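You operate a simulated robot arm through the tools that you are given. There is no shell and no other tool. Be economical: measure what you need, move in short steps, check, and stop when the job is done.

The job below is to be done with a simulated robot arm. You get a single attempt, and the scene is never put back.

## Task
Make the side drive safe and open the steel guard.
Fine: belt fork out, shaft brake on, blue tag on the frame peg, side idler to 0, all before the guard opens.

Only the result counts: the job must be done as asked and must still hold three seconds after the hand-in. Knocking over, shifting, dropping, spilling or breaking anything else fails it.

## Robot
A 7-joint arm with a two-finger parallel gripper on a trunk, on a base that drives. Base frame: it is fixed to the floor where the robot stands at the start and does not move with it; the origin is under the middle of the robot, x ahead of it, y to its left, z up. Lengths are in mm, angles in degrees, forces in N, time in s.
With the tool pointing down near the work surface it reaches from about 320 to 780 mm from the robot's upright axis, wherever it stands. Its first joint turns from -166.0 to 166.0 degrees. Places, roughly: belt fork [400, 0, 900]; grease cup of the end bearing [-300, 1300, 700]; grease cup of the left bearing [100, 1000, 700]; grease cup of the middle bearing [500, 700, 700]; grease cup of the right bearing [800, 500, 700]; idler lever of the tan belt [-300, 1000, 1200]; latch of the main guard [0, -700, 700]; latch of the wooden guard [-100, 1000, 800]; main idler lever [-200, -1000, 900]; shaft brake lever [500, 600, 400]; shank of the frame peg [-1300, 200, 900]; side idler lever [-1400, 100, 700]; steel guard [-1500, 100, 1200]; step shifter [-300, 1100, 1100]. Payload 3.91 kg.
The TCP is the grasp point between the finger pads, 30 mm short of the fingertips. In the tool frame z runs along the fingers and y along their closing line. Largest opening 110 mm; finger width 20, thickness 10; the body of the gripper, 48 by 112 mm, starts 55 mm behind the TCP.
Orientation is told as [roll, pitch, yaw] about the base's x, y, z axes, in that order, counted from this pose: with the fingers straight down and closing along the base's y, the tool's x points along the base's -x, its y along +y and its z along -z.

## Interface
- The arm moves only by the tool send_rows. Its argument "increments" is a list of rows, each a list of 6 numbers: the shift along the tool's x, y, z in mm, then the turn, a rotation vector about the tool's x, y, z in degrees. In form: [[tx, ty, tz, ax, ay, az], ...]. A call has 1 to 8 rows; each row is the pose to reach, as a shift and turn from the pose commanded when the call began, along the tool's axes at that moment. "fingers" is the opening, from 0 (shut) to 1 (fully open), set as the call begins (left out, the last holds). Each row takes 0.2 s and may step no farther than 50 mm and 8.6 degrees from the row before; otherwise, or with a gripper value out of range, the whole call is refused. Where a pose cannot be reached the arm comes as near as it can. A force on the tool above 90 N (or 10 N above the force at the start of the call, whichever is more), or a blocked arm, ends the call early, and 0.2 s more pass. Each finger travels about 153 mm/s and halts on what it meets, pressing with about 36 N; the grip force reading is that of the motor and also rises with nothing between the fingers. The clock runs only during rows and for 0.2 s after the last one: add rows that repeat a pose to give the fingers time. It gives the time, the measured TCP pose, the force on the tool (base axes), the opening and the grip force at its end, in the units of the frame above (readings bear some noise), with the torque about the TCP (base axes, N m) and any sound that the robot's microphone picked up, and new pictures: "pictures" is both (left out), scene, wrist or none.
- Cameras (640 x 400 px; columns grow to the right, rows downward): "scene" is now at [7.6, 155.4, 1480]; the picture's right is [0.07, -1.00, 0.00], its down [-0.66, -0.05, -0.75] and it looks along [0.75, 0.05, -0.66] (base axes); focal length 214 px, centre (320, 200). "wrist" rides on the gripper at [77, 7, -114] in the tool frame; the picture's right is [-0.09, 1.00, 0.00], its down [-0.80, -0.07, -0.59] and it looks along [-0.59, -0.05, 0.80] (tool axes); focal length 270 px, centre (320, 200). There is no depth. A picture from a camera that has moved, and an enlarged one, comes with that camera's place and axes in the base frame and with its lens.
- slide_trunk(by): slides the trunk up (or, below 0, down) by that many mm; the arm and the scene camera ride with it, the base frame stays. It gives what a move gives, with no picture.
- roll_base(legs): drives the robot by 1 to 6 legs, each [ahead, turn to the left] in mm and degrees, along the robot's own axes; the way and the turn of a leg run together, so that a leg with both is an arc; at most 1500 mm and 180 degrees a leg. The arm and the cameras ride along, it lands a little off, and it stops where it bumps. It gives what a move gives, and a new picture of the scene camera.
- pan_tilt(pan, tilt): turns the head with the scene camera to pan (to the left, within 155 degrees either way) and tilt (down, from -29 to 69), counted from straight ahead of the robot. It gives what a move gives, and a new picture of the scene camera.
- zoom(camera, box): a new picture of the part [left, top, right, bottom] of that camera's present view, enlarged. It takes no simulated time.
- sign_off(): hands the job in; it is judged then, once.

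Work in short steps. Places have to be worked out from the pictures, the camera data and where the tool is seen: move nearer, look again, correct. Check each grasp and each placing, and mend what went wrong. You have 120 turns and 260 pictures in all, those below and enlarged ones among them. Open the gripper and draw the arm clear of the work before you hand the job in, unless the task says otherwise; then end with one line.

The tools are called as a command line: name --pt "numbers of a row" for each row, then --argument value for the rest, lists and objects as JSON in quotes. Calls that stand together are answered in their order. send_rows: Moves the arm, as the interface text tells. Its arguments: {"type":"object","properties":{"increments":{"type":"array"},"fingers":{"type":"number"},"pictures":{"type":"string","enum":["both","scene","wrist","none"]}},"required":["increments"]} The other tools are called the same way: slide_trunk (by) slides the trunk up or down; roll_base (legs) drives the base; pan_tilt (pan, tilt) turns the head that bears the scene camera; zoom (camera, box) takes an enlarged picture of a part of a camera's view; sign_off () hands the job in.

At the start:

```text
clock: 0.0
tcp_pos: [285.7, 296.6, 1359.9]
orientation: [0.0, 0.0, 0.1]
contact_force: [-0.7, -0.1, 0.0]
torque: [0.02, 0.01, 0.0]
gripper_width: 110.2
gripper_force: 0.1
trunk travel left (down, up): [-455.0, 155.0]
robot x, y, heading: [-3.3, -0.5, 0.1]
head pan, tilt: [4.0, 41.1]
```

scene: 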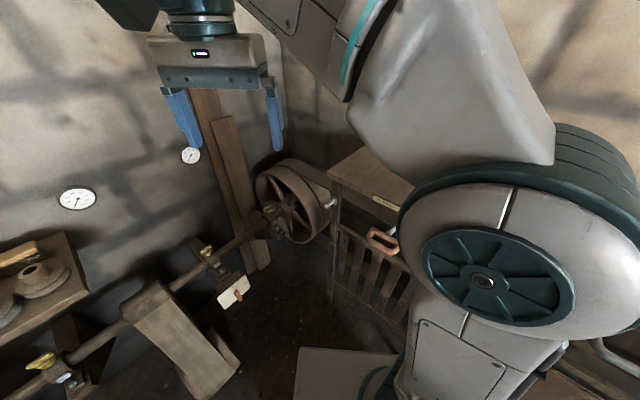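
wrist: 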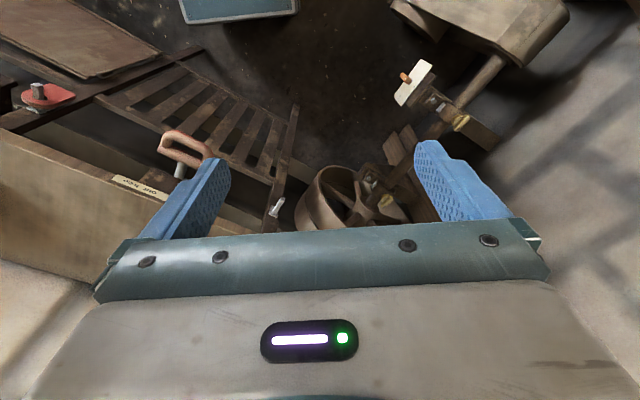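

I'll first look around to understand the scene: the fork ahead, then left, behind and right.

pan_tilt --pan 60 --tilt 30

pan_tilt --pan 120 --tilt 30

pan_tilt --pan 155 --tilt 30

pan_tilt --pan -60 --tilt 40

pan_tilt --pan -130 --tilt 30

```text
clock: 1.2
tcp_pos: [284.7, 297.7, 1361.0]
orientation: [0.1, -0.1, 0.0]
contact_force: [-0.2, 0.8, -0.1]
torque: [0.02, 0.0, 0.04]
gripper_width: 110.1
gripper_force: 0.2
trunk travel left (down, up): [-455.0, 155.0]
robot x, y, heading: [-3.1, 2.3, 0.2]
head pan, tilt: [60.0, 30.0]
camera scene: at [-31.1, 227.7, 1496.9], right [0.87, -0.5, 0.0], down [-0.25, -0.43, -0.87], along [0.43, 0.75, -0.5], focal length 214 px, centre (320, 200)
```

scene: 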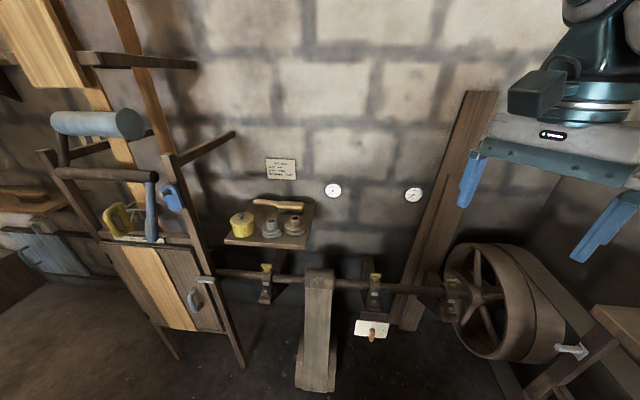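

```text
clock: 2.5
tcp_pos: [286.9, 296.7, 1360.5]
orientation: [0.0, 0.0, 0.1]
contact_force: [0.0, 0.8, -0.8]
torque: [0.03, -0.02, 0.03]
gripper_width: 110.1
gripper_force: 0.2
trunk travel left (down, up): [-455.0, 155.0]
robot x, y, heading: [-2.1, 4.4, -0.1]
head pan, tilt: [120.0, 30.0]
camera scene: at [-121.6, 227.8, 1496.9], right [0.87, 0.5, 0.0], down [0.25, -0.43, -0.87], along [-0.43, 0.75, -0.5], focal length 214 px, centre (320, 200)
```

scene: 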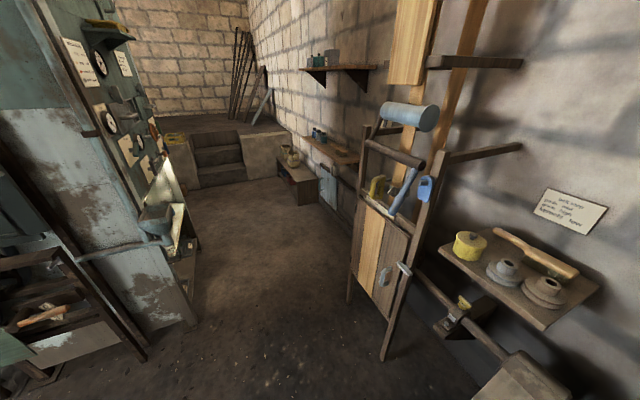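

```text
clock: 3.5
tcp_pos: [285.8, 296.9, 1359.8]
orientation: [0.0, 0.0, 0.0]
contact_force: [0.4, -0.4, -0.6]
torque: [-0.02, 0.0, -0.01]
gripper_width: 110.0
gripper_force: 0.0
trunk travel left (down, up): [-455.0, 155.0]
robot x, y, heading: [1.7, 2.1, -0.2]
head pan, tilt: [154.7, 30.0]
camera scene: at [-158.1, 188.2, 1497.0], right [0.43, 0.9, 0.0], down [0.45, -0.21, -0.87], along [-0.78, 0.37, -0.5], focal length 214 px, centre (320, 200)
```

scene: 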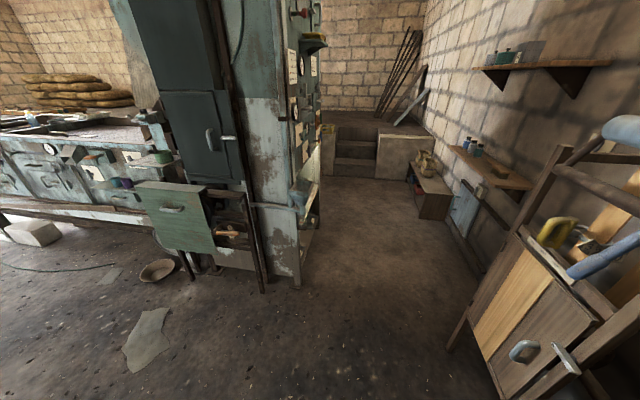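

```text
clock: 6.7
tcp_pos: [285.0, 296.7, 1360.5]
orientation: [-0.1, 0.0, 0.0]
contact_force: [-0.3, 0.4, -0.2]
torque: [0.01, 0.04, -0.03]
gripper_width: 110.1
gripper_force: 0.0
trunk travel left (down, up): [-455.0, 155.0]
robot x, y, heading: [-1.1, 1.4, -0.0]
head pan, tilt: [-60.0, 40.0]
camera scene: at [-33.9, 75.8, 1481.6], right [-0.87, -0.5, 0.0], down [-0.32, 0.56, -0.77], along [0.38, -0.66, -0.64], focal length 214 px, centre (320, 200)
```

scene: 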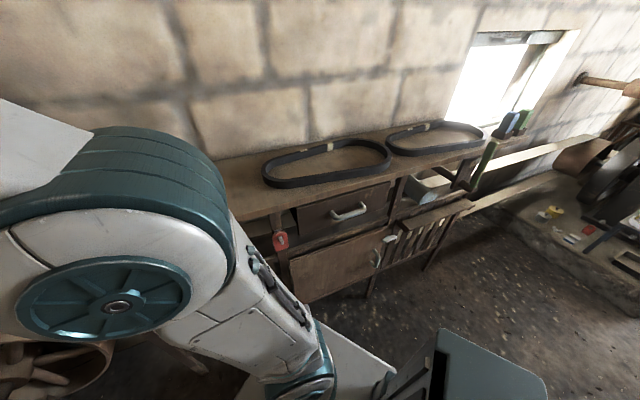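

```text
clock: 8.1
tcp_pos: [286.3, 296.1, 1360.4]
orientation: [-0.1, 0.1, 0.0]
contact_force: [0.8, 0.8, -0.1]
torque: [-0.02, 0.01, 0.02]
gripper_width: 110.0
gripper_force: 0.0
trunk travel left (down, up): [-455.0, 155.0]
robot x, y, heading: [-0.3, 0.7, 0.0]
head pan, tilt: [-130.0, 30.0]
camera scene: at [-134.5, 80.1, 1497.0], right [-0.77, 0.64, 0.0], down [0.32, 0.38, -0.87], along [-0.56, -0.66, -0.5], focal length 214 px, centre (320, 200)
```

scene: 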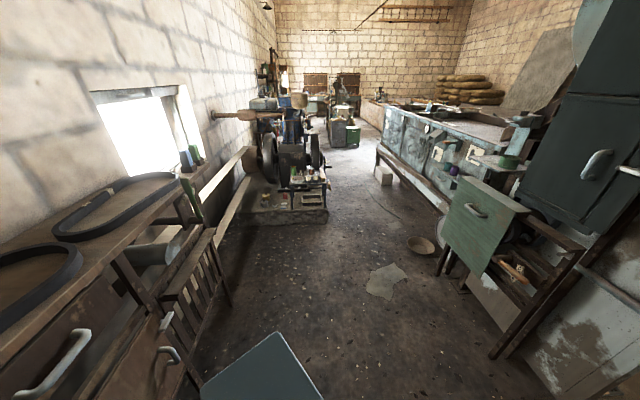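

Let me zoom on the signs and key parts, starting behind the robot (steel guard cabinet).

pan_tilt --pan 155 --tilt 30

zoom --camera "scene" --box '[120, 0, 340, 300]'

zoom --camera "scene" --box '[440, 80, 640, 400]'

pan_tilt --pan 90 --tilt 25

zoom --camera "scene" --box '[380, 180, 520, 260]'

zoom --camera "scene" --box '[160, 80, 400, 320]'

```text
clock: 12.0
tcp_pos: [285.8, 296.5, 1361.6]
orientation: [0.0, 0.0, 0.0]
contact_force: [0.6, -0.5, -0.5]
torque: [0.01, -0.01, 0.0]
gripper_width: 110.3
gripper_force: 0.0
trunk travel left (down, up): [-455.0, 155.0]
robot x, y, heading: [-1.5, 1.0, -0.2]
head pan, tilt: [154.7, 30.0]
camera scene: at [-158.1, 188.1, 1497.0], right [0.43, 0.9, 0.0], down [0.45, -0.21, -0.87], along [-0.78, 0.37, -0.5], focal length 214 px, centre (320, 200)
```

scene: 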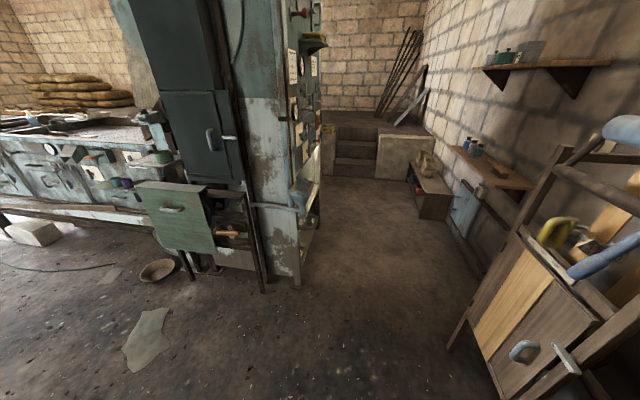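

```text
1.33 times, centred on (230, 150) of scene
camera zoom: at [-158.1, 188.1, 1497.0], right [0.43, 0.9, 0.0], down [0.45, -0.21, -0.87], along [-0.78, 0.37, -0.5], focal length 286 px, centre (440, 267)
```

zoom: 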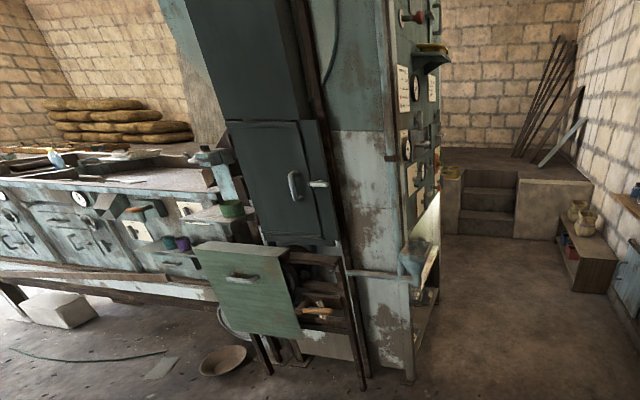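

```text
1.25 times, centred on (540, 240) of scene
camera zoom: at [-158.1, 188.1, 1497.0], right [0.43, 0.9, 0.0], down [0.45, -0.21, -0.87], along [-0.78, 0.37, -0.5], focal length 268 px, centre (45, 150)
```

zoom: 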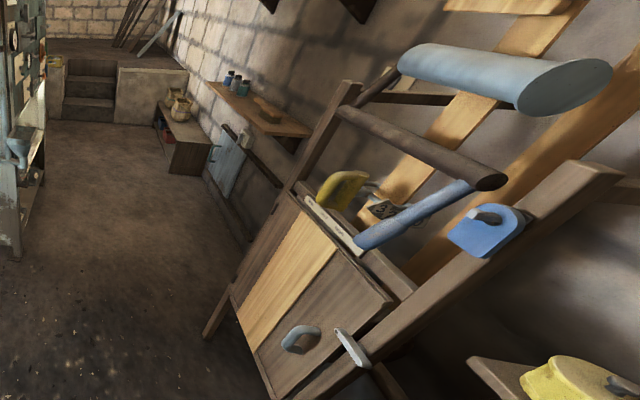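

```text
clock: 13.3
tcp_pos: [284.9, 296.7, 1360.1]
orientation: [0.0, -0.1, 0.1]
contact_force: [0.4, -0.3, -0.3]
torque: [-0.04, -0.03, 0.01]
gripper_width: 110.2
gripper_force: 0.0
trunk travel left (down, up): [-455.0, 155.0]
robot x, y, heading: [2.3, 1.7, -0.2]
head pan, tilt: [90.0, 25.0]
camera scene: at [-76.5, 241.6, 1504.9], right [1.0, 0.0, 0.0], down [0.0, -0.42, -0.91], along [0.0, 0.91, -0.42], focal length 214 px, centre (320, 200)
```

scene: 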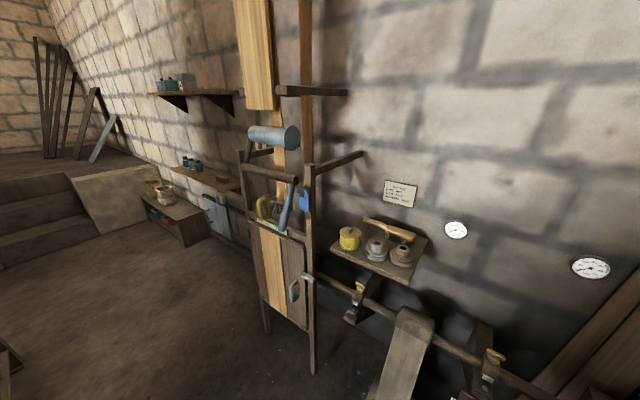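

```text
4.57 times, centred on (450, 220) of scene
camera zoom: at [-76.5, 241.6, 1504.9], right [1.0, 0.0, 0.0], down [0.0, -0.42, -0.91], along [0.0, 0.91, -0.42], focal length 980 px, centre (-274, 109)
```

zoom: 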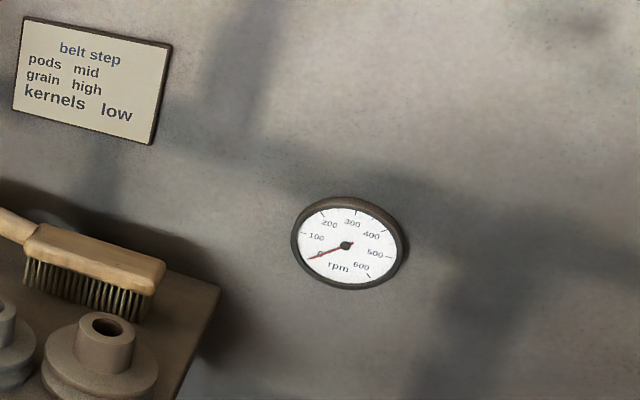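

```text
1.67 times, centred on (280, 200) of scene
camera zoom: at [-76.5, 241.6, 1504.9], right [1.0, 0.0, 0.0], down [0.0, -0.42, -0.91], along [0.0, 0.91, -0.42], focal length 358 px, centre (387, 200)
```

zoom: 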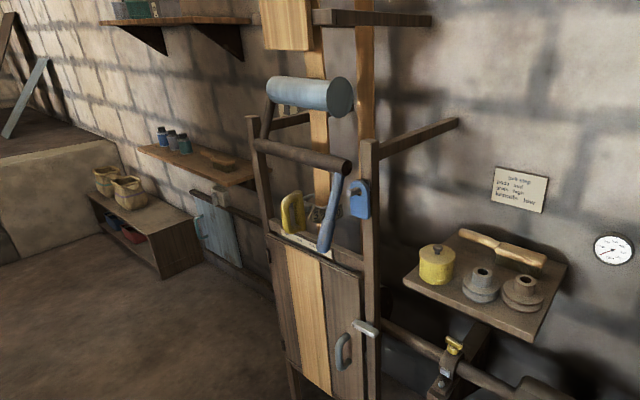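

Belt fork should be the orange handle ahead; look at it and the brake lever closely.

pan_tilt --pan 30 --tilt 45

zoom --camera "scene" --box '[180, 190, 340, 290]'

zoom --camera "wrist" --box '[380, 40, 480, 140]'

zoom --camera "wrist" --box '[0, 60, 300, 260]'

pan_tilt --pan -5 --tilt 50

zoom --camera "scene" --box '[200, 60, 400, 260]'

```text
clock: 14.6
tcp_pos: [284.7, 296.3, 1360.6]
orientation: [0.0, 0.0, 0.0]
contact_force: [0.0, -1.5, -0.2]
torque: [-0.01, 0.0, -0.02]
gripper_width: 110.3
gripper_force: 0.1
trunk travel left (down, up): [-455.0, 155.0]
robot x, y, heading: [1.5, -5.2, 0.1]
head pan, tilt: [30.0, 45.0]
camera scene: at [-6.0, 190.2, 1474.4], right [0.5, -0.87, 0.0], down [-0.61, -0.35, -0.71], along [0.61, 0.35, -0.71], focal length 214 px, centre (320, 200)
```

scene: 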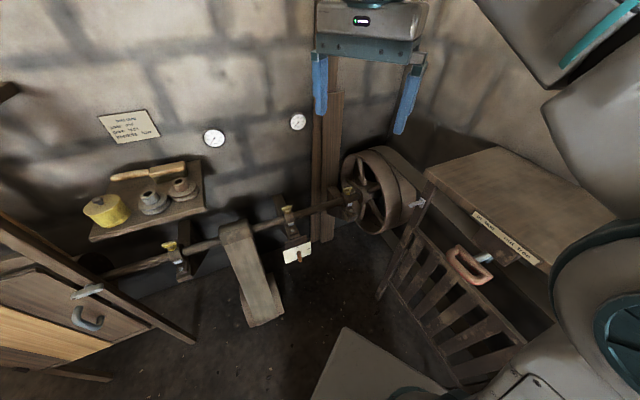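

```text
4.00 times, centred on (260, 240) of scene
camera zoom: at [-6.0, 190.2, 1474.4], right [0.5, -0.87, 0.0], down [-0.61, -0.35, -0.71], along [0.61, 0.35, -0.71], focal length 858 px, centre (560, 40)
```

zoom: 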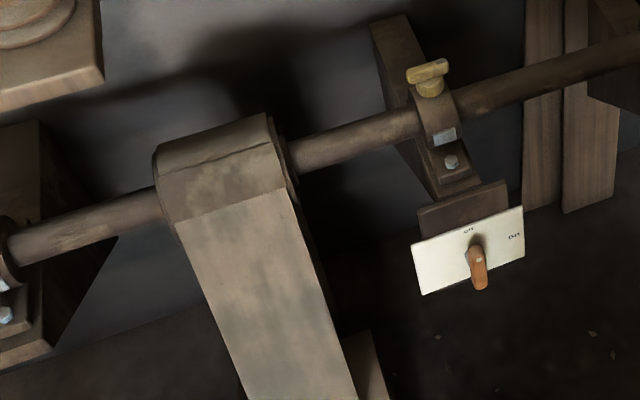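

```text
4.00 times, centred on (430, 90) of wrist
camera zoom: at [208.3, 304.8, 1474.3], right [0.09, 1.0, 0.0], down [0.8, -0.07, 0.59], along [0.59, -0.05, -0.8], focal length 1081 px, centre (-120, 640)
```

zoom: 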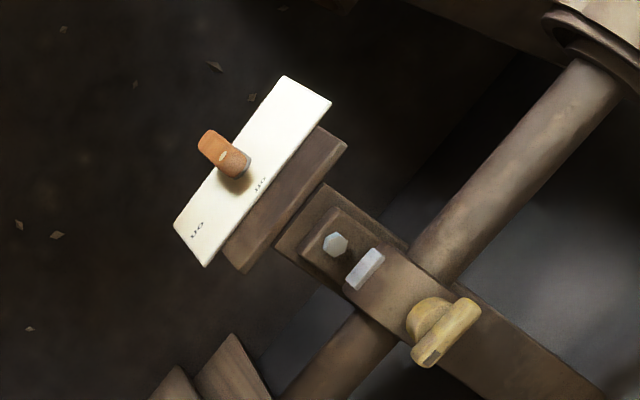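

```text
2.00 times, centred on (150, 160) of wrist
camera zoom: at [208.3, 304.8, 1474.3], right [0.09, 1.0, 0.0], down [0.8, -0.07, 0.59], along [0.59, -0.05, -0.8], focal length 541 px, centre (660, 280)
```

zoom: 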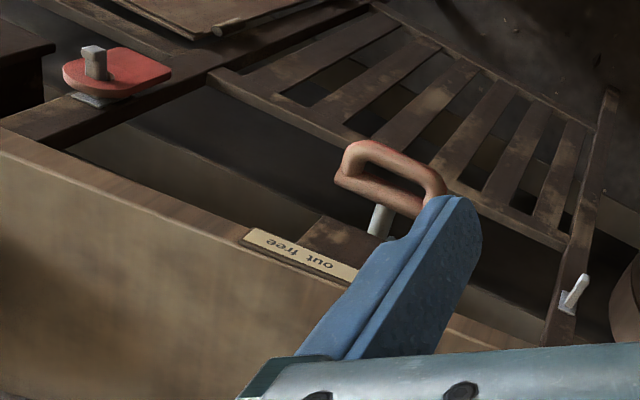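

```text
clock: 15.6
tcp_pos: [285.6, 297.6, 1360.0]
orientation: [0.0, 0.0, -0.1]
contact_force: [0.1, 0.8, -0.5]
torque: [0.01, 0.02, -0.02]
gripper_width: 110.0
gripper_force: 0.0
trunk travel left (down, up): [-455.0, 155.0]
robot x, y, heading: [-0.0, 1.5, 0.1]
head pan, tilt: [-5.0, 50.0]
camera scene: at [0.3, 142.8, 1467.4], right [-0.09, -1.0, 0.0], down [-0.76, 0.07, -0.64], along [0.64, -0.06, -0.77], focal length 214 px, centre (320, 200)
```

scene: 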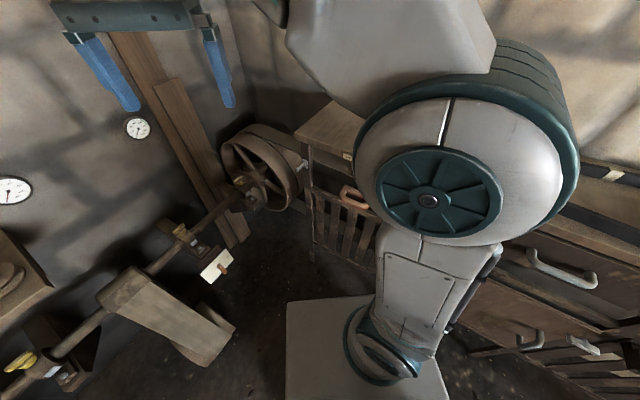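

```text
2.00 times, centred on (300, 160) of scene
camera zoom: at [0.3, 142.8, 1467.4], right [-0.09, -1.0, 0.0], down [-0.76, 0.07, -0.64], along [0.64, -0.06, -0.77], focal length 429 px, centre (360, 280)
```

zoom: 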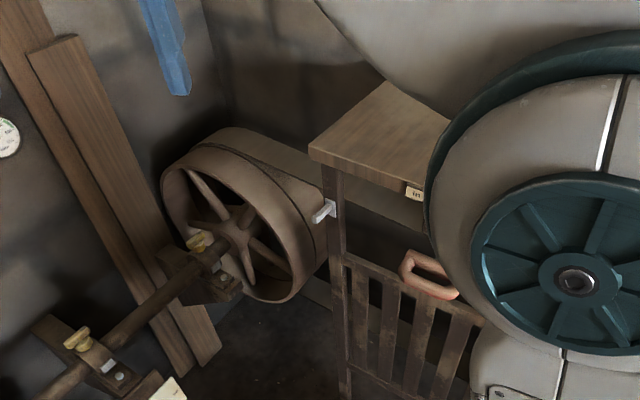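

Read the label by the fork.

pan_tilt --pan 30 --tilt 45

zoom --camera "scene" --box '[420, 190, 560, 290]'

zoom --camera "scene" --box '[280, 230, 320, 270]'

zoom --camera "scene" --box '[190, 100, 320, 160]'

```text
clock: 16.6
tcp_pos: [285.9, 297.4, 1360.3]
orientation: [0.0, 0.0, 0.0]
contact_force: [0.2, 0.6, 0.1]
torque: [-0.01, 0.06, 0.0]
gripper_width: 109.8
gripper_force: 0.1
trunk travel left (down, up): [-455.0, 155.0]
robot x, y, heading: [-2.7, -4.0, -0.1]
head pan, tilt: [30.0, 45.0]
camera scene: at [-5.9, 190.0, 1474.3], right [0.5, -0.87, 0.0], down [-0.61, -0.35, -0.71], along [0.61, 0.35, -0.71], focal length 214 px, centre (320, 200)
```

scene: 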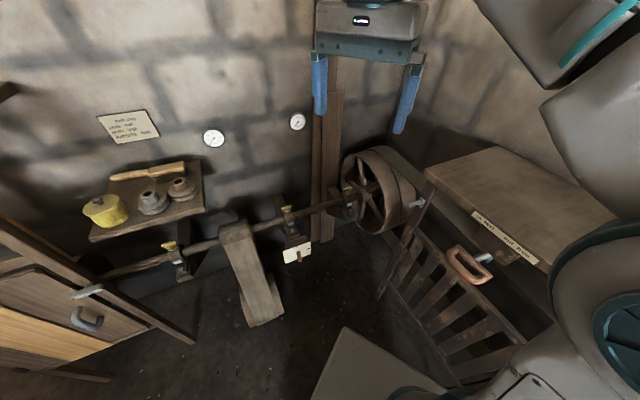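

```text
4.00 times, centred on (490, 240) of scene
camera zoom: at [-5.9, 190.0, 1474.3], right [0.5, -0.87, 0.0], down [-0.61, -0.35, -0.71], along [0.61, 0.35, -0.71], focal length 858 px, centre (-360, 40)
```

zoom: 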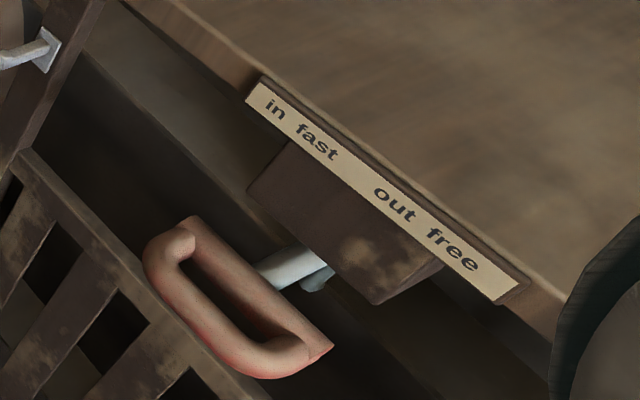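

```text
10.00 times, centred on (300, 250) of scene
camera zoom: at [-5.9, 190.0, 1474.3], right [0.5, -0.87, 0.0], down [-0.61, -0.35, -0.71], along [0.61, 0.35, -0.71], focal length 2145 px, centre (520, -300)
```

zoom: 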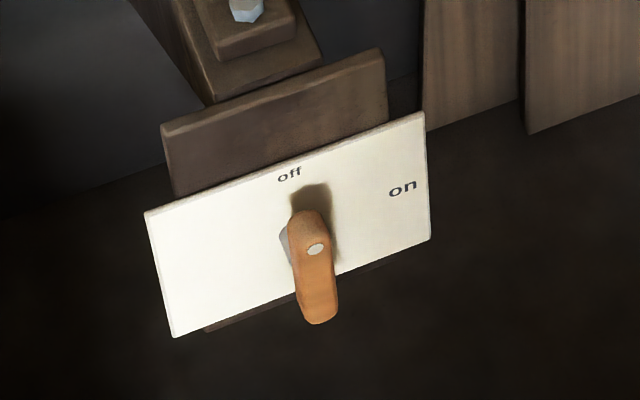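

```text
4.92 times, centred on (255, 130) of scene
camera zoom: at [-5.9, 190.0, 1474.3], right [0.5, -0.87, 0.0], down [-0.61, -0.35, -0.71], along [0.61, 0.35, -0.71], focal length 1056 px, centre (640, 545)
```

zoom: 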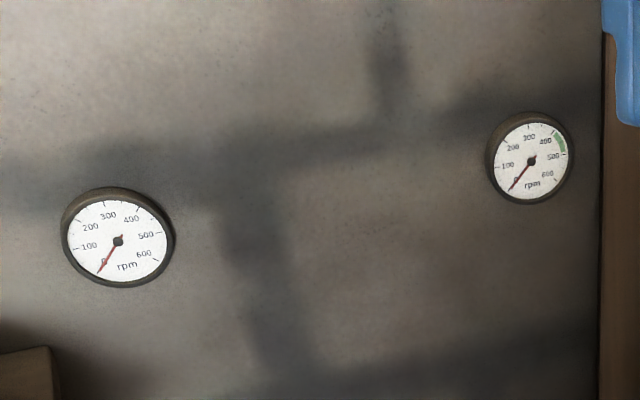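

The fork handle is a D-loop about 110 mm long lying along the table edge direction (-0.6,-0.8), near [500,-60,900]. I move the gripper nearer and yaw it 53° to view and align.

send_rows --pt "-14 -37 20 0 0 -7.6" --pt "-28 -74 40 0 0 -15.2" --pt "-42 -111 60 0 0 -22.8" --pt "-56 -148 80 0 0 -30.4" --pt "-70 -185 100 0 0 -38" --pt "-84 -222 120 0 0 -45.6" --pt "-98 -259 140 0 0 -53"

```text
clock: 18.2
tcp_pos: [383.2, 33.8, 1220.7]
orientation: [0.1, 0.0, 53.1]
contact_force: [0.1, -0.1, -0.7]
torque: [0.01, 0.0, -0.01]
gripper_width: 110.0
gripper_force: 0.0
trunk travel left (down, up): [-455.0, 155.0]
robot x, y, heading: [-1.2, -0.3, -0.3]
head pan, tilt: [30.0, 45.0]
camera scene: at [-5.7, 189.7, 1474.4], right [0.5, -0.87, 0.0], down [-0.61, -0.35, -0.71], along [0.61, 0.35, -0.71], focal length 214 px, centre (320, 200)
camera wrist: at [331.1, -22.1, 1334.2], right [-0.74, 0.67, 0.0], down [0.54, 0.6, 0.59], along [0.4, 0.44, -0.8], focal length 270 px, centre (320, 200)
```

scene: 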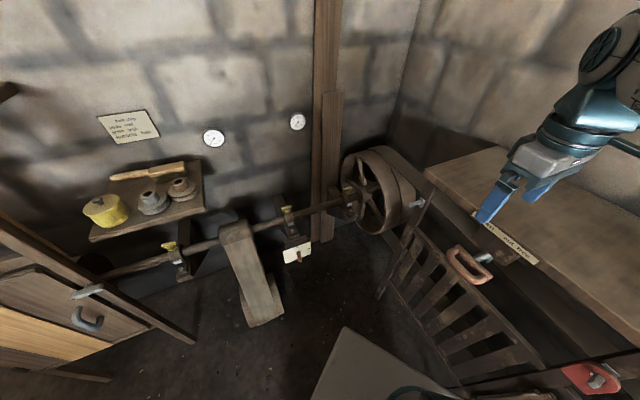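
wrist: 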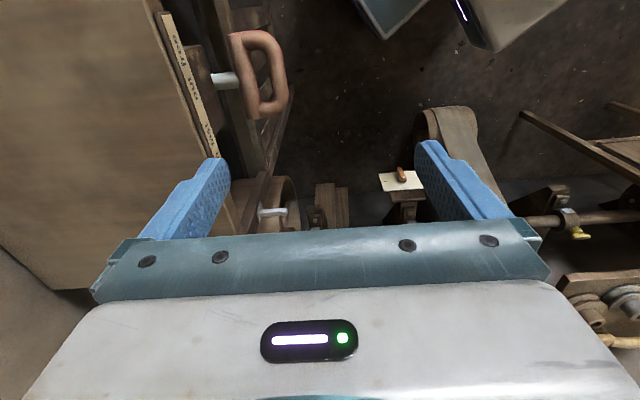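

Good view of the handle. Zoom on it.

zoom --camera "wrist" --box '[140, 0, 300, 160]'

zoom --camera "scene" --box '[420, 190, 560, 290]'

```text
2.50 times, centred on (220, 80) of wrist
camera zoom: at [331.1, -22.1, 1334.2], right [-0.74, 0.67, 0.0], down [0.54, 0.6, 0.59], along [0.4, 0.44, -0.8], focal length 676 px, centre (570, 500)
```

zoom: 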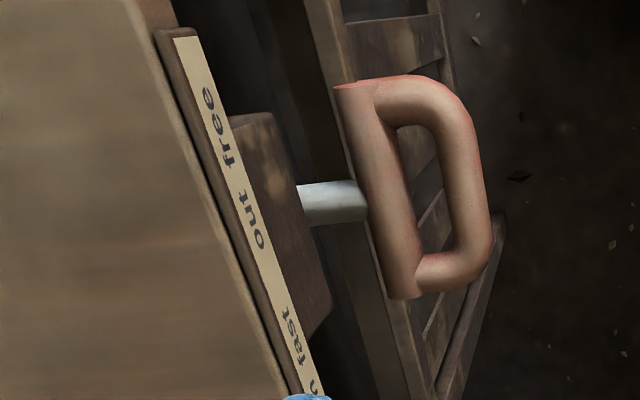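

```text
4.00 times, centred on (490, 240) of scene
camera zoom: at [-5.7, 189.7, 1474.4], right [0.5, -0.87, 0.0], down [-0.61, -0.35, -0.71], along [0.61, 0.35, -0.71], focal length 858 px, centre (-360, 40)
```

zoom: 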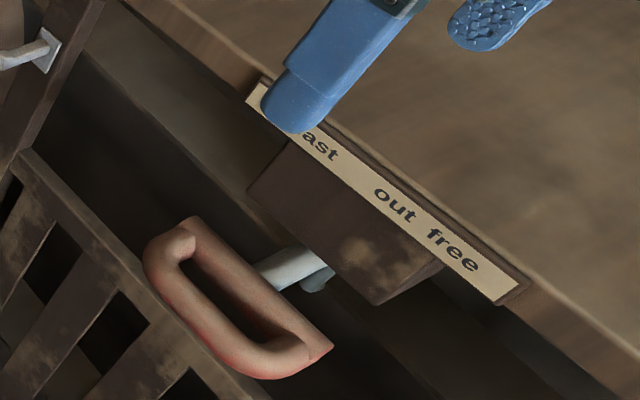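

The stem sits under the middle of the label, so this is a push-pull fork: "in = fast, out = free". I'll bring the gripper over the outer bar of the D (est. [423,-2,950]) and look again before descending.

send_rows --pt "2 -20 40 0 0 0" --pt "4 -40 80 0 0 0" --pt "5 -54 120 0 0 0" --pt "5 -54 150 0 0 0" --fingers 0.4

zoom --camera "wrist" --box '[200, 40, 440, 240]'

zoom --camera "scene" --box '[400, 170, 560, 290]'

```text
clock: 19.2
tcp_pos: [421.6, -0.1, 1068.3]
orientation: [0.0, 0.0, 53.1]
contact_force: [0.3, 0.0, -0.3]
torque: [0.01, 0.02, 0.0]
gripper_width: 43.8
gripper_force: 0.0
trunk travel left (down, up): [-455.0, 155.0]
robot x, y, heading: [5.4, -4.3, -0.1]
head pan, tilt: [30.0, 45.0]
camera scene: at [-5.8, 190.0, 1474.4], right [0.5, -0.87, 0.0], down [-0.61, -0.35, -0.71], along [0.61, 0.35, -0.71], focal length 214 px, centre (320, 200)
camera wrist: at [370.1, -56.4, 1182.9], right [-0.74, 0.67, 0.0], down [0.54, 0.6, 0.59], along [0.4, 0.44, -0.8], focal length 270 px, centre (320, 200)
```

scene: 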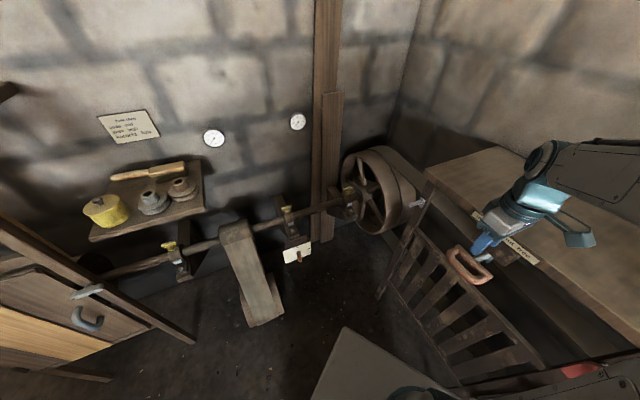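
wrist: 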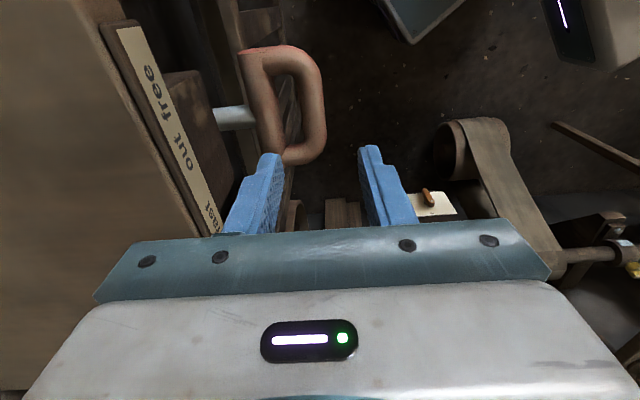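

```text
2.00 times, centred on (320, 140) of wrist
camera zoom: at [370.1, -56.4, 1182.9], right [-0.74, 0.67, 0.0], down [0.54, 0.6, 0.59], along [0.4, 0.44, -0.8], focal length 541 px, centre (320, 320)
```

zoom: 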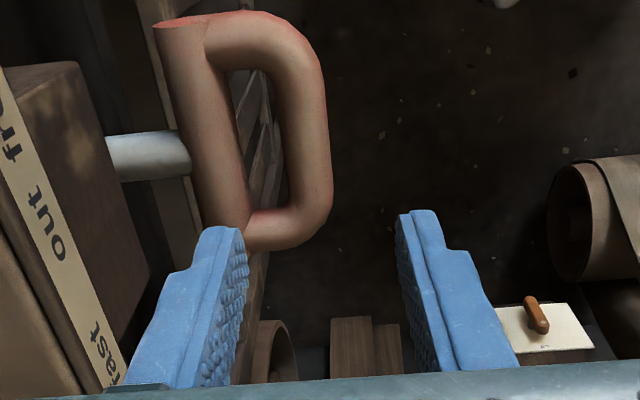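

```text
3.33 times, centred on (480, 230) of scene
camera zoom: at [-5.8, 190.0, 1474.4], right [0.5, -0.87, 0.0], down [-0.61, -0.35, -0.71], along [0.61, 0.35, -0.71], focal length 715 px, centre (-213, 100)
```

zoom: 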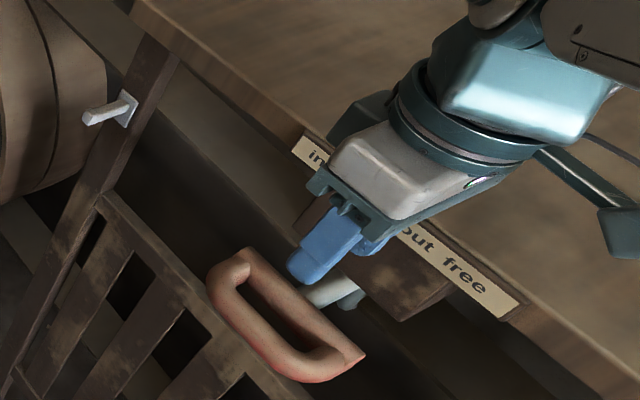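

Estimated bar centre n≈-345, z≈930; the inner finger should drop into the 24 mm gap. I shift 4 mm and descend part way, then check.

send_rows --pt "2 -4 25 0 0 0" --pt "2 -4 50 0 0 0" --pt "2 -4 80 0 0 0"

zoom --camera "wrist" --box '[200, 40, 440, 240]'

zoom --camera "scene" --box '[400, 170, 560, 290]'

```text
clock: 20.0
tcp_pos: [426.5, -3.6, 989.8]
orientation: [0.0, 0.1, 53.0]
contact_force: [-0.3, -0.8, -0.6]
torque: [-0.01, -0.02, 0.02]
gripper_width: 44.2
gripper_force: 0.1
trunk travel left (down, up): [-455.0, 155.0]
robot x, y, heading: [3.2, -0.3, -0.1]
head pan, tilt: [30.0, 45.0]
camera scene: at [-5.8, 190.0, 1474.4], right [0.5, -0.87, 0.0], down [-0.61, -0.35, -0.71], along [0.61, 0.35, -0.71], focal length 214 px, centre (320, 200)
camera wrist: at [374.9, -59.9, 1103.6], right [-0.74, 0.67, 0.0], down [0.54, 0.6, 0.59], along [0.4, 0.44, -0.8], focal length 270 px, centre (320, 200)
```

scene: 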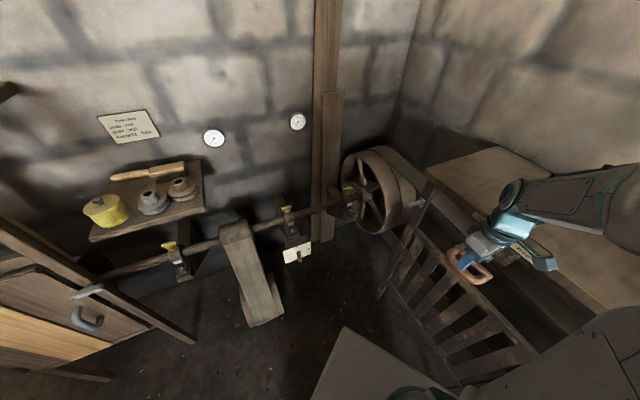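
wrist: 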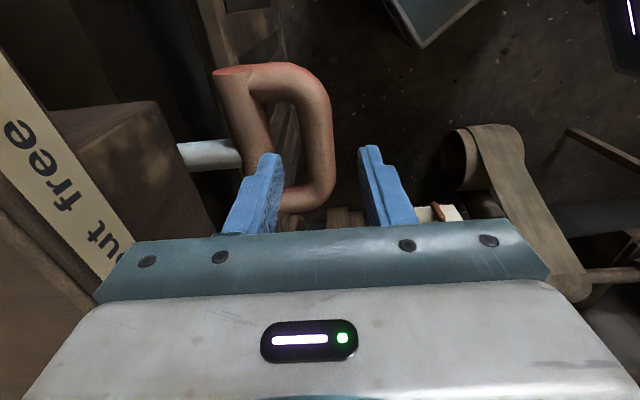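

```text
2.00 times, centred on (320, 140) of wrist
camera zoom: at [374.9, -59.9, 1103.6], right [-0.74, 0.67, 0.0], down [0.54, 0.6, 0.59], along [0.4, 0.44, -0.8], focal length 541 px, centre (320, 320)
```

zoom: 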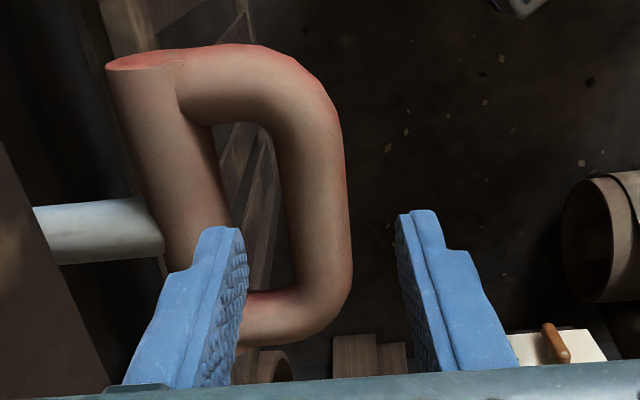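

```text
3.33 times, centred on (480, 230) of scene
camera zoom: at [-5.8, 190.0, 1474.4], right [0.5, -0.87, 0.0], down [-0.61, -0.35, -0.71], along [0.61, 0.35, -0.71], focal length 715 px, centre (-213, 100)
```

zoom: 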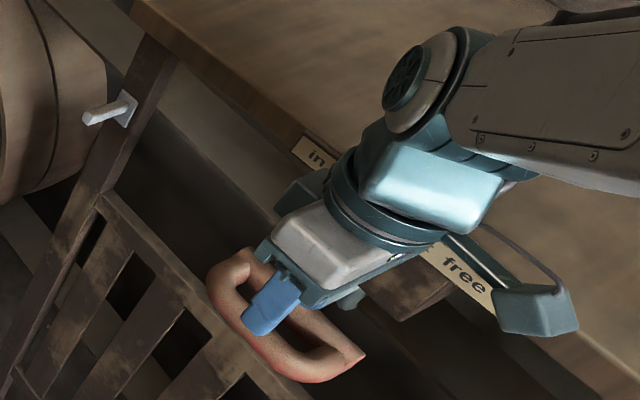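

Refined triangulation shows the inner finger sits ~9 mm too far toward the table; I shift out 9 mm and descend 42 mm.

send_rows --pt "0 9 0 0 0 0" --pt "0 9 20 0 0 0" --pt "0 9 32 0 0 0" --pt "0 9 42 0 0 0"

zoom --camera "wrist" --box '[200, 40, 440, 240]'

```text
clock: 21.0
tcp_pos: [418.8, 1.9, 948.7]
orientation: [0.0, -0.1, 53.0]
contact_force: [1.9, -0.4, 1.3]
torque: [-0.02, -0.06, 0.0]
gripper_width: 45.2
gripper_force: 0.8
trunk travel left (down, up): [-455.0, 155.0]
robot x, y, heading: [-1.0, 0.7, 0.1]
head pan, tilt: [30.0, 45.0]
camera scene: at [-5.7, 189.8, 1474.4], right [0.5, -0.87, 0.0], down [-0.61, -0.35, -0.71], along [0.61, 0.35, -0.71], focal length 214 px, centre (320, 200)
camera wrist: at [366.5, -54.9, 1062.5], right [-0.74, 0.67, 0.0], down [0.54, 0.6, 0.6], along [0.4, 0.44, -0.8], focal length 270 px, centre (320, 200)
```

scene: 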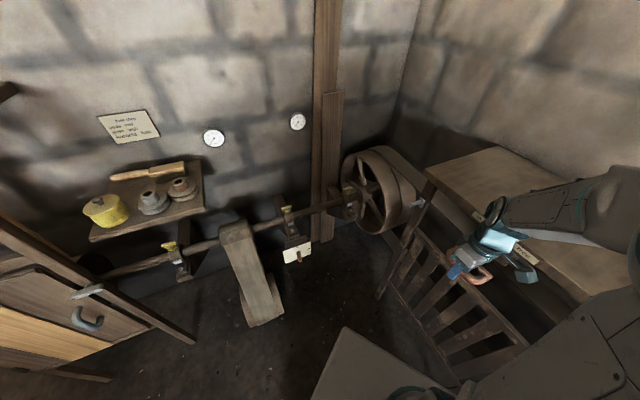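
wrist: 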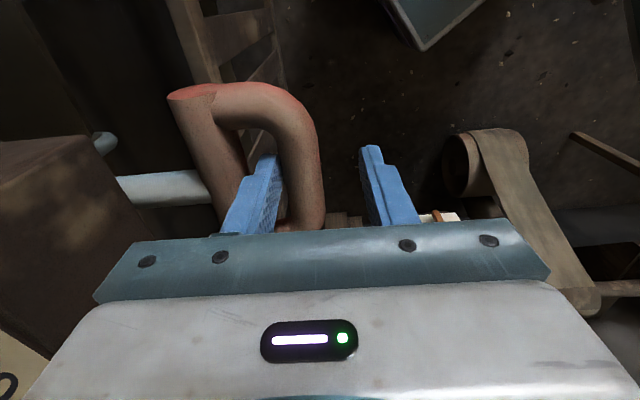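

```text
2.00 times, centred on (320, 140) of wrist
camera zoom: at [366.5, -54.9, 1062.5], right [-0.74, 0.67, 0.0], down [0.54, 0.6, 0.6], along [0.4, 0.44, -0.8], focal length 541 px, centre (320, 320)
```

zoom: 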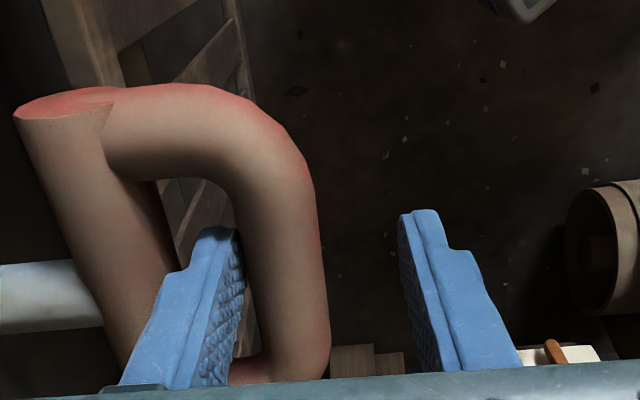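

The inner finger is in the loop. I go 8 mm deeper and close on the outer bar.

send_rows --pt "0 0 8 0 0 0" --pictures "none"

send_rows --pt "0 0 0 0 0 0" --pt "0 0 0 0 0 0" --pt "0 0 0 0 0 0" --fingers 0 --pictures "wrist"

```text
clock: 21.4
tcp_pos: [418.6, 1.1, 940.0]
orientation: [0.0, 0.0, 53.0]
contact_force: [4.1, -1.9, 0.3]
torque: [-0.08, -0.04, 0.03]
gripper_width: 45.8
gripper_force: 1.1
trunk travel left (down, up): [-455.0, 155.0]
robot x, y, heading: [0.9, -1.1, 0.2]
head pan, tilt: [30.0, 45.0]
```

```text
clock: 22.2
tcp_pos: [417.5, 0.9, 940.5]
orientation: [0.1, 0.1, 53.1]
contact_force: [-3.3, -1.1, -4.9]
torque: [0.05, 0.17, 0.94]
gripper_width: 22.9
gripper_force: 45.3
trunk travel left (down, up): [-455.0, 155.0]
robot x, y, heading: [0.2, -1.1, 0.0]
head pan, tilt: [30.0, 45.0]
camera wrist: at [365.5, -54.4, 1054.4], right [-0.74, 0.67, 0.0], down [0.54, 0.6, 0.59], along [0.4, 0.44, -0.81], focal length 270 px, centre (320, 200)
```

wrist: 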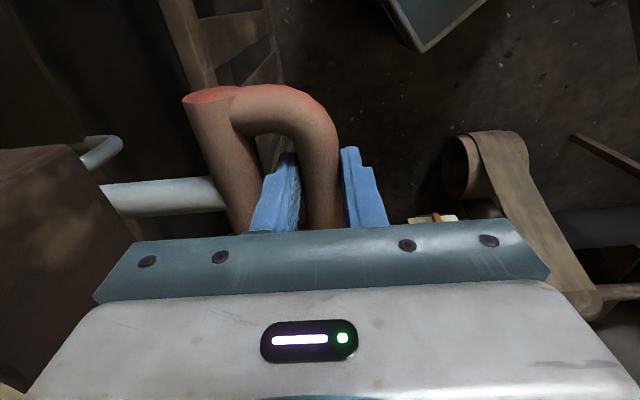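

Gripped (22.9 mm bar). I pull outward along tool y in steps.

send_rows --pt "0 6 0 0 0 0" --pt "0 12 0 0 0 0" --pt "0 18 0 0 0 0" --pt "0 25 0 0 0 0" --pictures "wrist"

```text
clock: 23.2
tcp_pos: [397.8, 16.2, 939.5]
orientation: [0.0, 0.0, 52.9]
contact_force: [-4.6, -7.4, -7.8]
torque: [-0.86, 0.4, 0.85]
gripper_width: 22.7
gripper_force: 44.9
trunk travel left (down, up): [-455.0, 155.0]
robot x, y, heading: [2.2, 3.7, -0.1]
head pan, tilt: [30.0, 45.0]
camera wrist: at [345.5, -39.9, 1054.4], right [-0.74, 0.67, 0.0], down [0.54, 0.6, 0.59], along [0.4, 0.44, -0.8], focal length 270 px, centre (320, 200)
```

wrist: 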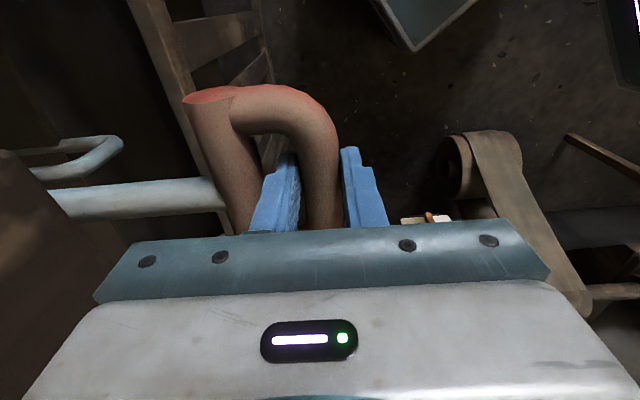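

It slides freely. Continue to pull until the stop.

send_rows --pt "0 6 0 0 0 0" --pt "0 12 0 0 0 0" --pt "0 18 0 0 0 0" --pt "0 25 0 0 0 0" --pt "0 32 0 0 0 0" --pt "0 40 0 0 0 0"

```text
clock: 24.6
tcp_pos: [365.5, 39.5, 940.5]
orientation: [0.2, 0.0, 53.0]
contact_force: [-11.2, -14.8, -19.2]
torque: [-0.21, 0.04, 0.82]
gripper_width: 22.7
gripper_force: 45.0
trunk travel left (down, up): [-455.0, 155.0]
robot x, y, heading: [-2.7, -0.7, 0.1]
head pan, tilt: [30.0, 45.0]
camera scene: at [-6.2, 187.8, 1474.5], right [0.5, -0.87, 0.0], down [-0.61, -0.35, -0.71], along [0.61, 0.35, -0.71], focal length 214 px, centre (320, 200)
camera wrist: at [314.3, -16.8, 1054.5], right [-0.74, 0.67, 0.0], down [0.54, 0.6, 0.59], along [0.4, 0.44, -0.81], focal length 270 px, centre (320, 200)
```

scene: 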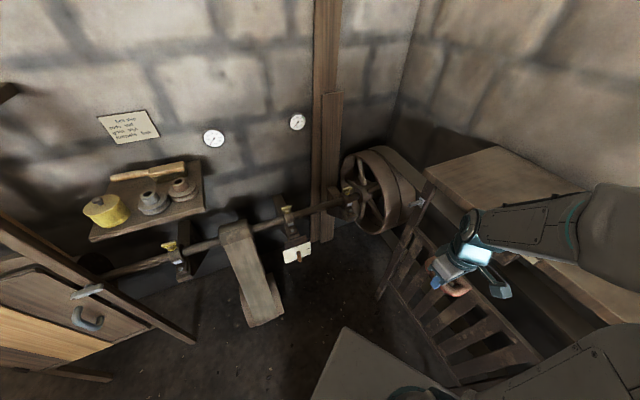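
wrist: 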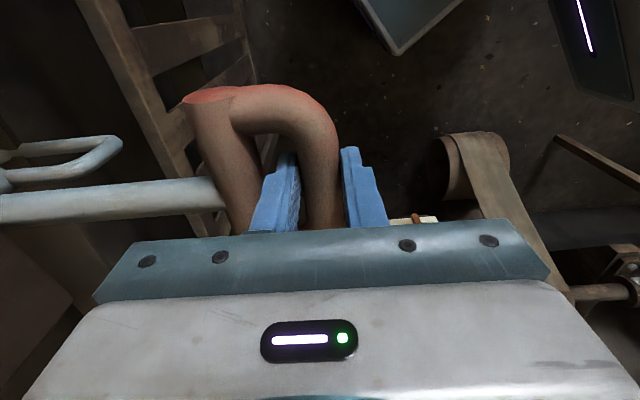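

No pull resistance yet, but side (18 N) and down (19 N) loads build; I ease those while pulling further.

send_rows --pt "2 0 2 0 0 0" --pt "3 6 3 0 0 0" --pt "3 12 3 0 0 0" --pt "3 20 3 0 0 0" --pictures "wrist"

```text
clock: 25.6
tcp_pos: [351.9, 49.9, 939.7]
orientation: [-0.4, -0.4, 53.0]
contact_force: [7.2, -10.2, 37.2]
torque: [-0.2, -0.15, 0.97]
gripper_width: 22.6
gripper_force: 44.7
trunk travel left (down, up): [-455.0, 155.0]
robot x, y, heading: [0.4, -0.3, -0.3]
head pan, tilt: [30.0, 45.0]
camera wrist: at [297.9, -6.0, 1053.6], right [-0.74, 0.67, -0.01], down [0.53, 0.6, 0.6], along [0.41, 0.44, -0.8], focal length 270 px, centre (320, 200)
```

wrist: 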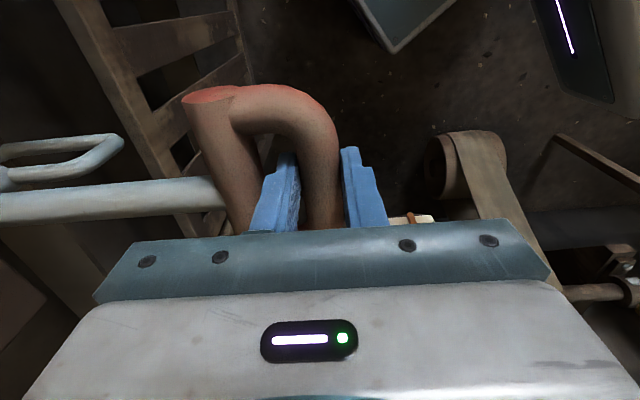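

Pull resistance appearing (lag 3 mm, -12 N). Pull a little more to confirm the end stop.

send_rows --pt "0 5 -2 0 0 0" --pt "0 10 -2 0 0 0" --pt "0 14 -2 0 0 0" --pictures "wrist"

```text
clock: 26.4
tcp_pos: [351.9, 50.2, 940.2]
orientation: [-0.5, -0.7, 52.8]
contact_force: [66.6, -60.4, 1.6]
torque: [-1.83, -0.34, 0.55]
gripper_width: 23.2
gripper_force: 45.6
trunk travel left (down, up): [-455.0, 155.0]
robot x, y, heading: [1.0, -1.8, -0.4]
head pan, tilt: [30.0, 45.0]
camera wrist: at [297.0, -6.0, 1053.1], right [-0.74, 0.67, -0.01], down [0.53, 0.59, 0.6], along [0.41, 0.44, -0.8], focal length 270 px, centre (320, 200)
```

wrist: 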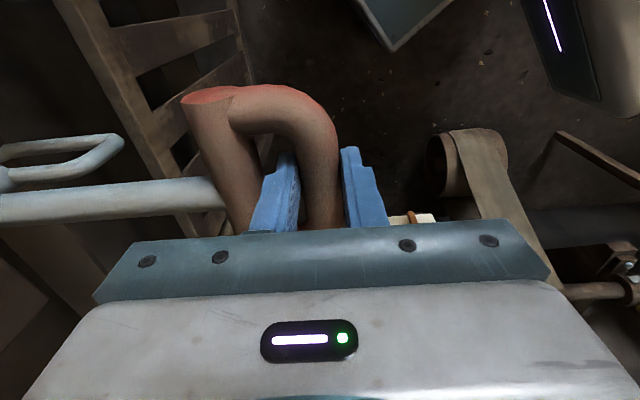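

Hard stop reached: fork is fully out. Relax the pull, open slightly and lift clear.

send_rows --pt "0 -8 0 0 0 0" --pt "0 -14 0 0 0 0" --pictures "none"

send_rows --pt "0 0 0 0 0 0" --pt "0 0 0 0 0 0" --fingers 0.34 --pictures "wrist"

```text
clock: 27.0
tcp_pos: [351.1, 50.3, 939.4]
orientation: [0.0, -0.2, 53.2]
contact_force: [28.9, -28.2, 12.2]
torque: [0.07, -0.88, 0.47]
gripper_width: 22.7
gripper_force: 44.9
trunk travel left (down, up): [-455.0, 155.0]
robot x, y, heading: [0.6, 3.8, -0.0]
head pan, tilt: [30.0, 45.0]
```

```text
clock: 27.6
tcp_pos: [347.9, 52.0, 939.1]
orientation: [0.1, 0.2, 53.0]
contact_force: [0.2, 0.2, 0.4]
torque: [0.0, 0.01, 0.01]
gripper_width: 37.4
gripper_force: 0.2
trunk travel left (down, up): [-455.0, 155.0]
robot x, y, heading: [-1.3, -1.9, -0.2]
head pan, tilt: [30.0, 45.0]
camera wrist: at [295.9, -4.6, 1053.4], right [-0.74, 0.67, 0.0], down [0.54, 0.6, 0.59], along [0.4, 0.44, -0.81], focal length 270 px, centre (320, 200)
```

wrist: 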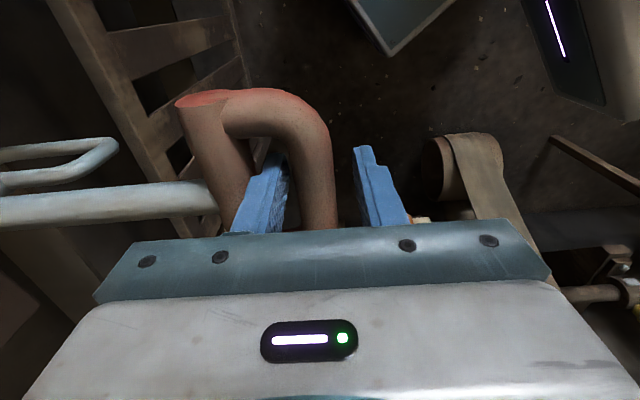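

Released cleanly. Lift straight up, then return toward the starting pose.

send_rows --pt "0 0 -40 0 0 0" --pt "0 0 -85 0 0 0" --pt "0 0 -130 0 0 0" --pt "0 0 -180 0 0 0" --pt "0 0 -230 0 0 0" --pt "0 0 -280 0 0 0" --pictures "scene"

zoom --camera "scene" --box '[400, 170, 560, 310]'

```text
clock: 29.0
tcp_pos: [349.9, 51.1, 1219.6]
orientation: [-0.1, 0.0, 53.1]
contact_force: [-0.9, -0.2, 0.3]
torque: [0.04, 0.01, 0.0]
gripper_width: 37.3
gripper_force: 0.1
trunk travel left (down, up): [-455.0, 155.0]
robot x, y, heading: [1.7, -2.5, -0.1]
head pan, tilt: [30.0, 45.0]
camera scene: at [-6.0, 189.4, 1474.3], right [0.5, -0.87, 0.0], down [-0.61, -0.35, -0.71], along [0.61, 0.35, -0.71], focal length 214 px, centre (320, 200)
```

scene: 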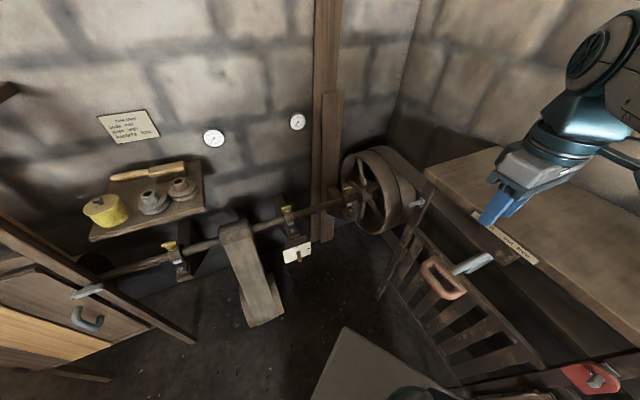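

```text
2.86 times, centred on (480, 240) of scene
camera zoom: at [-6.0, 189.4, 1474.3], right [0.5, -0.87, 0.0], down [-0.61, -0.35, -0.71], along [0.61, 0.35, -0.71], focal length 613 px, centre (-137, 86)
```

zoom: 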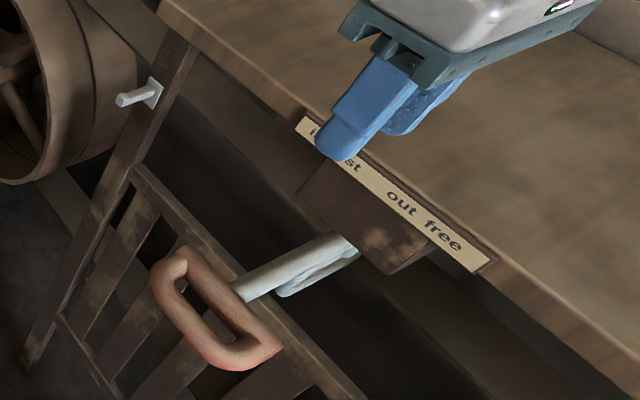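

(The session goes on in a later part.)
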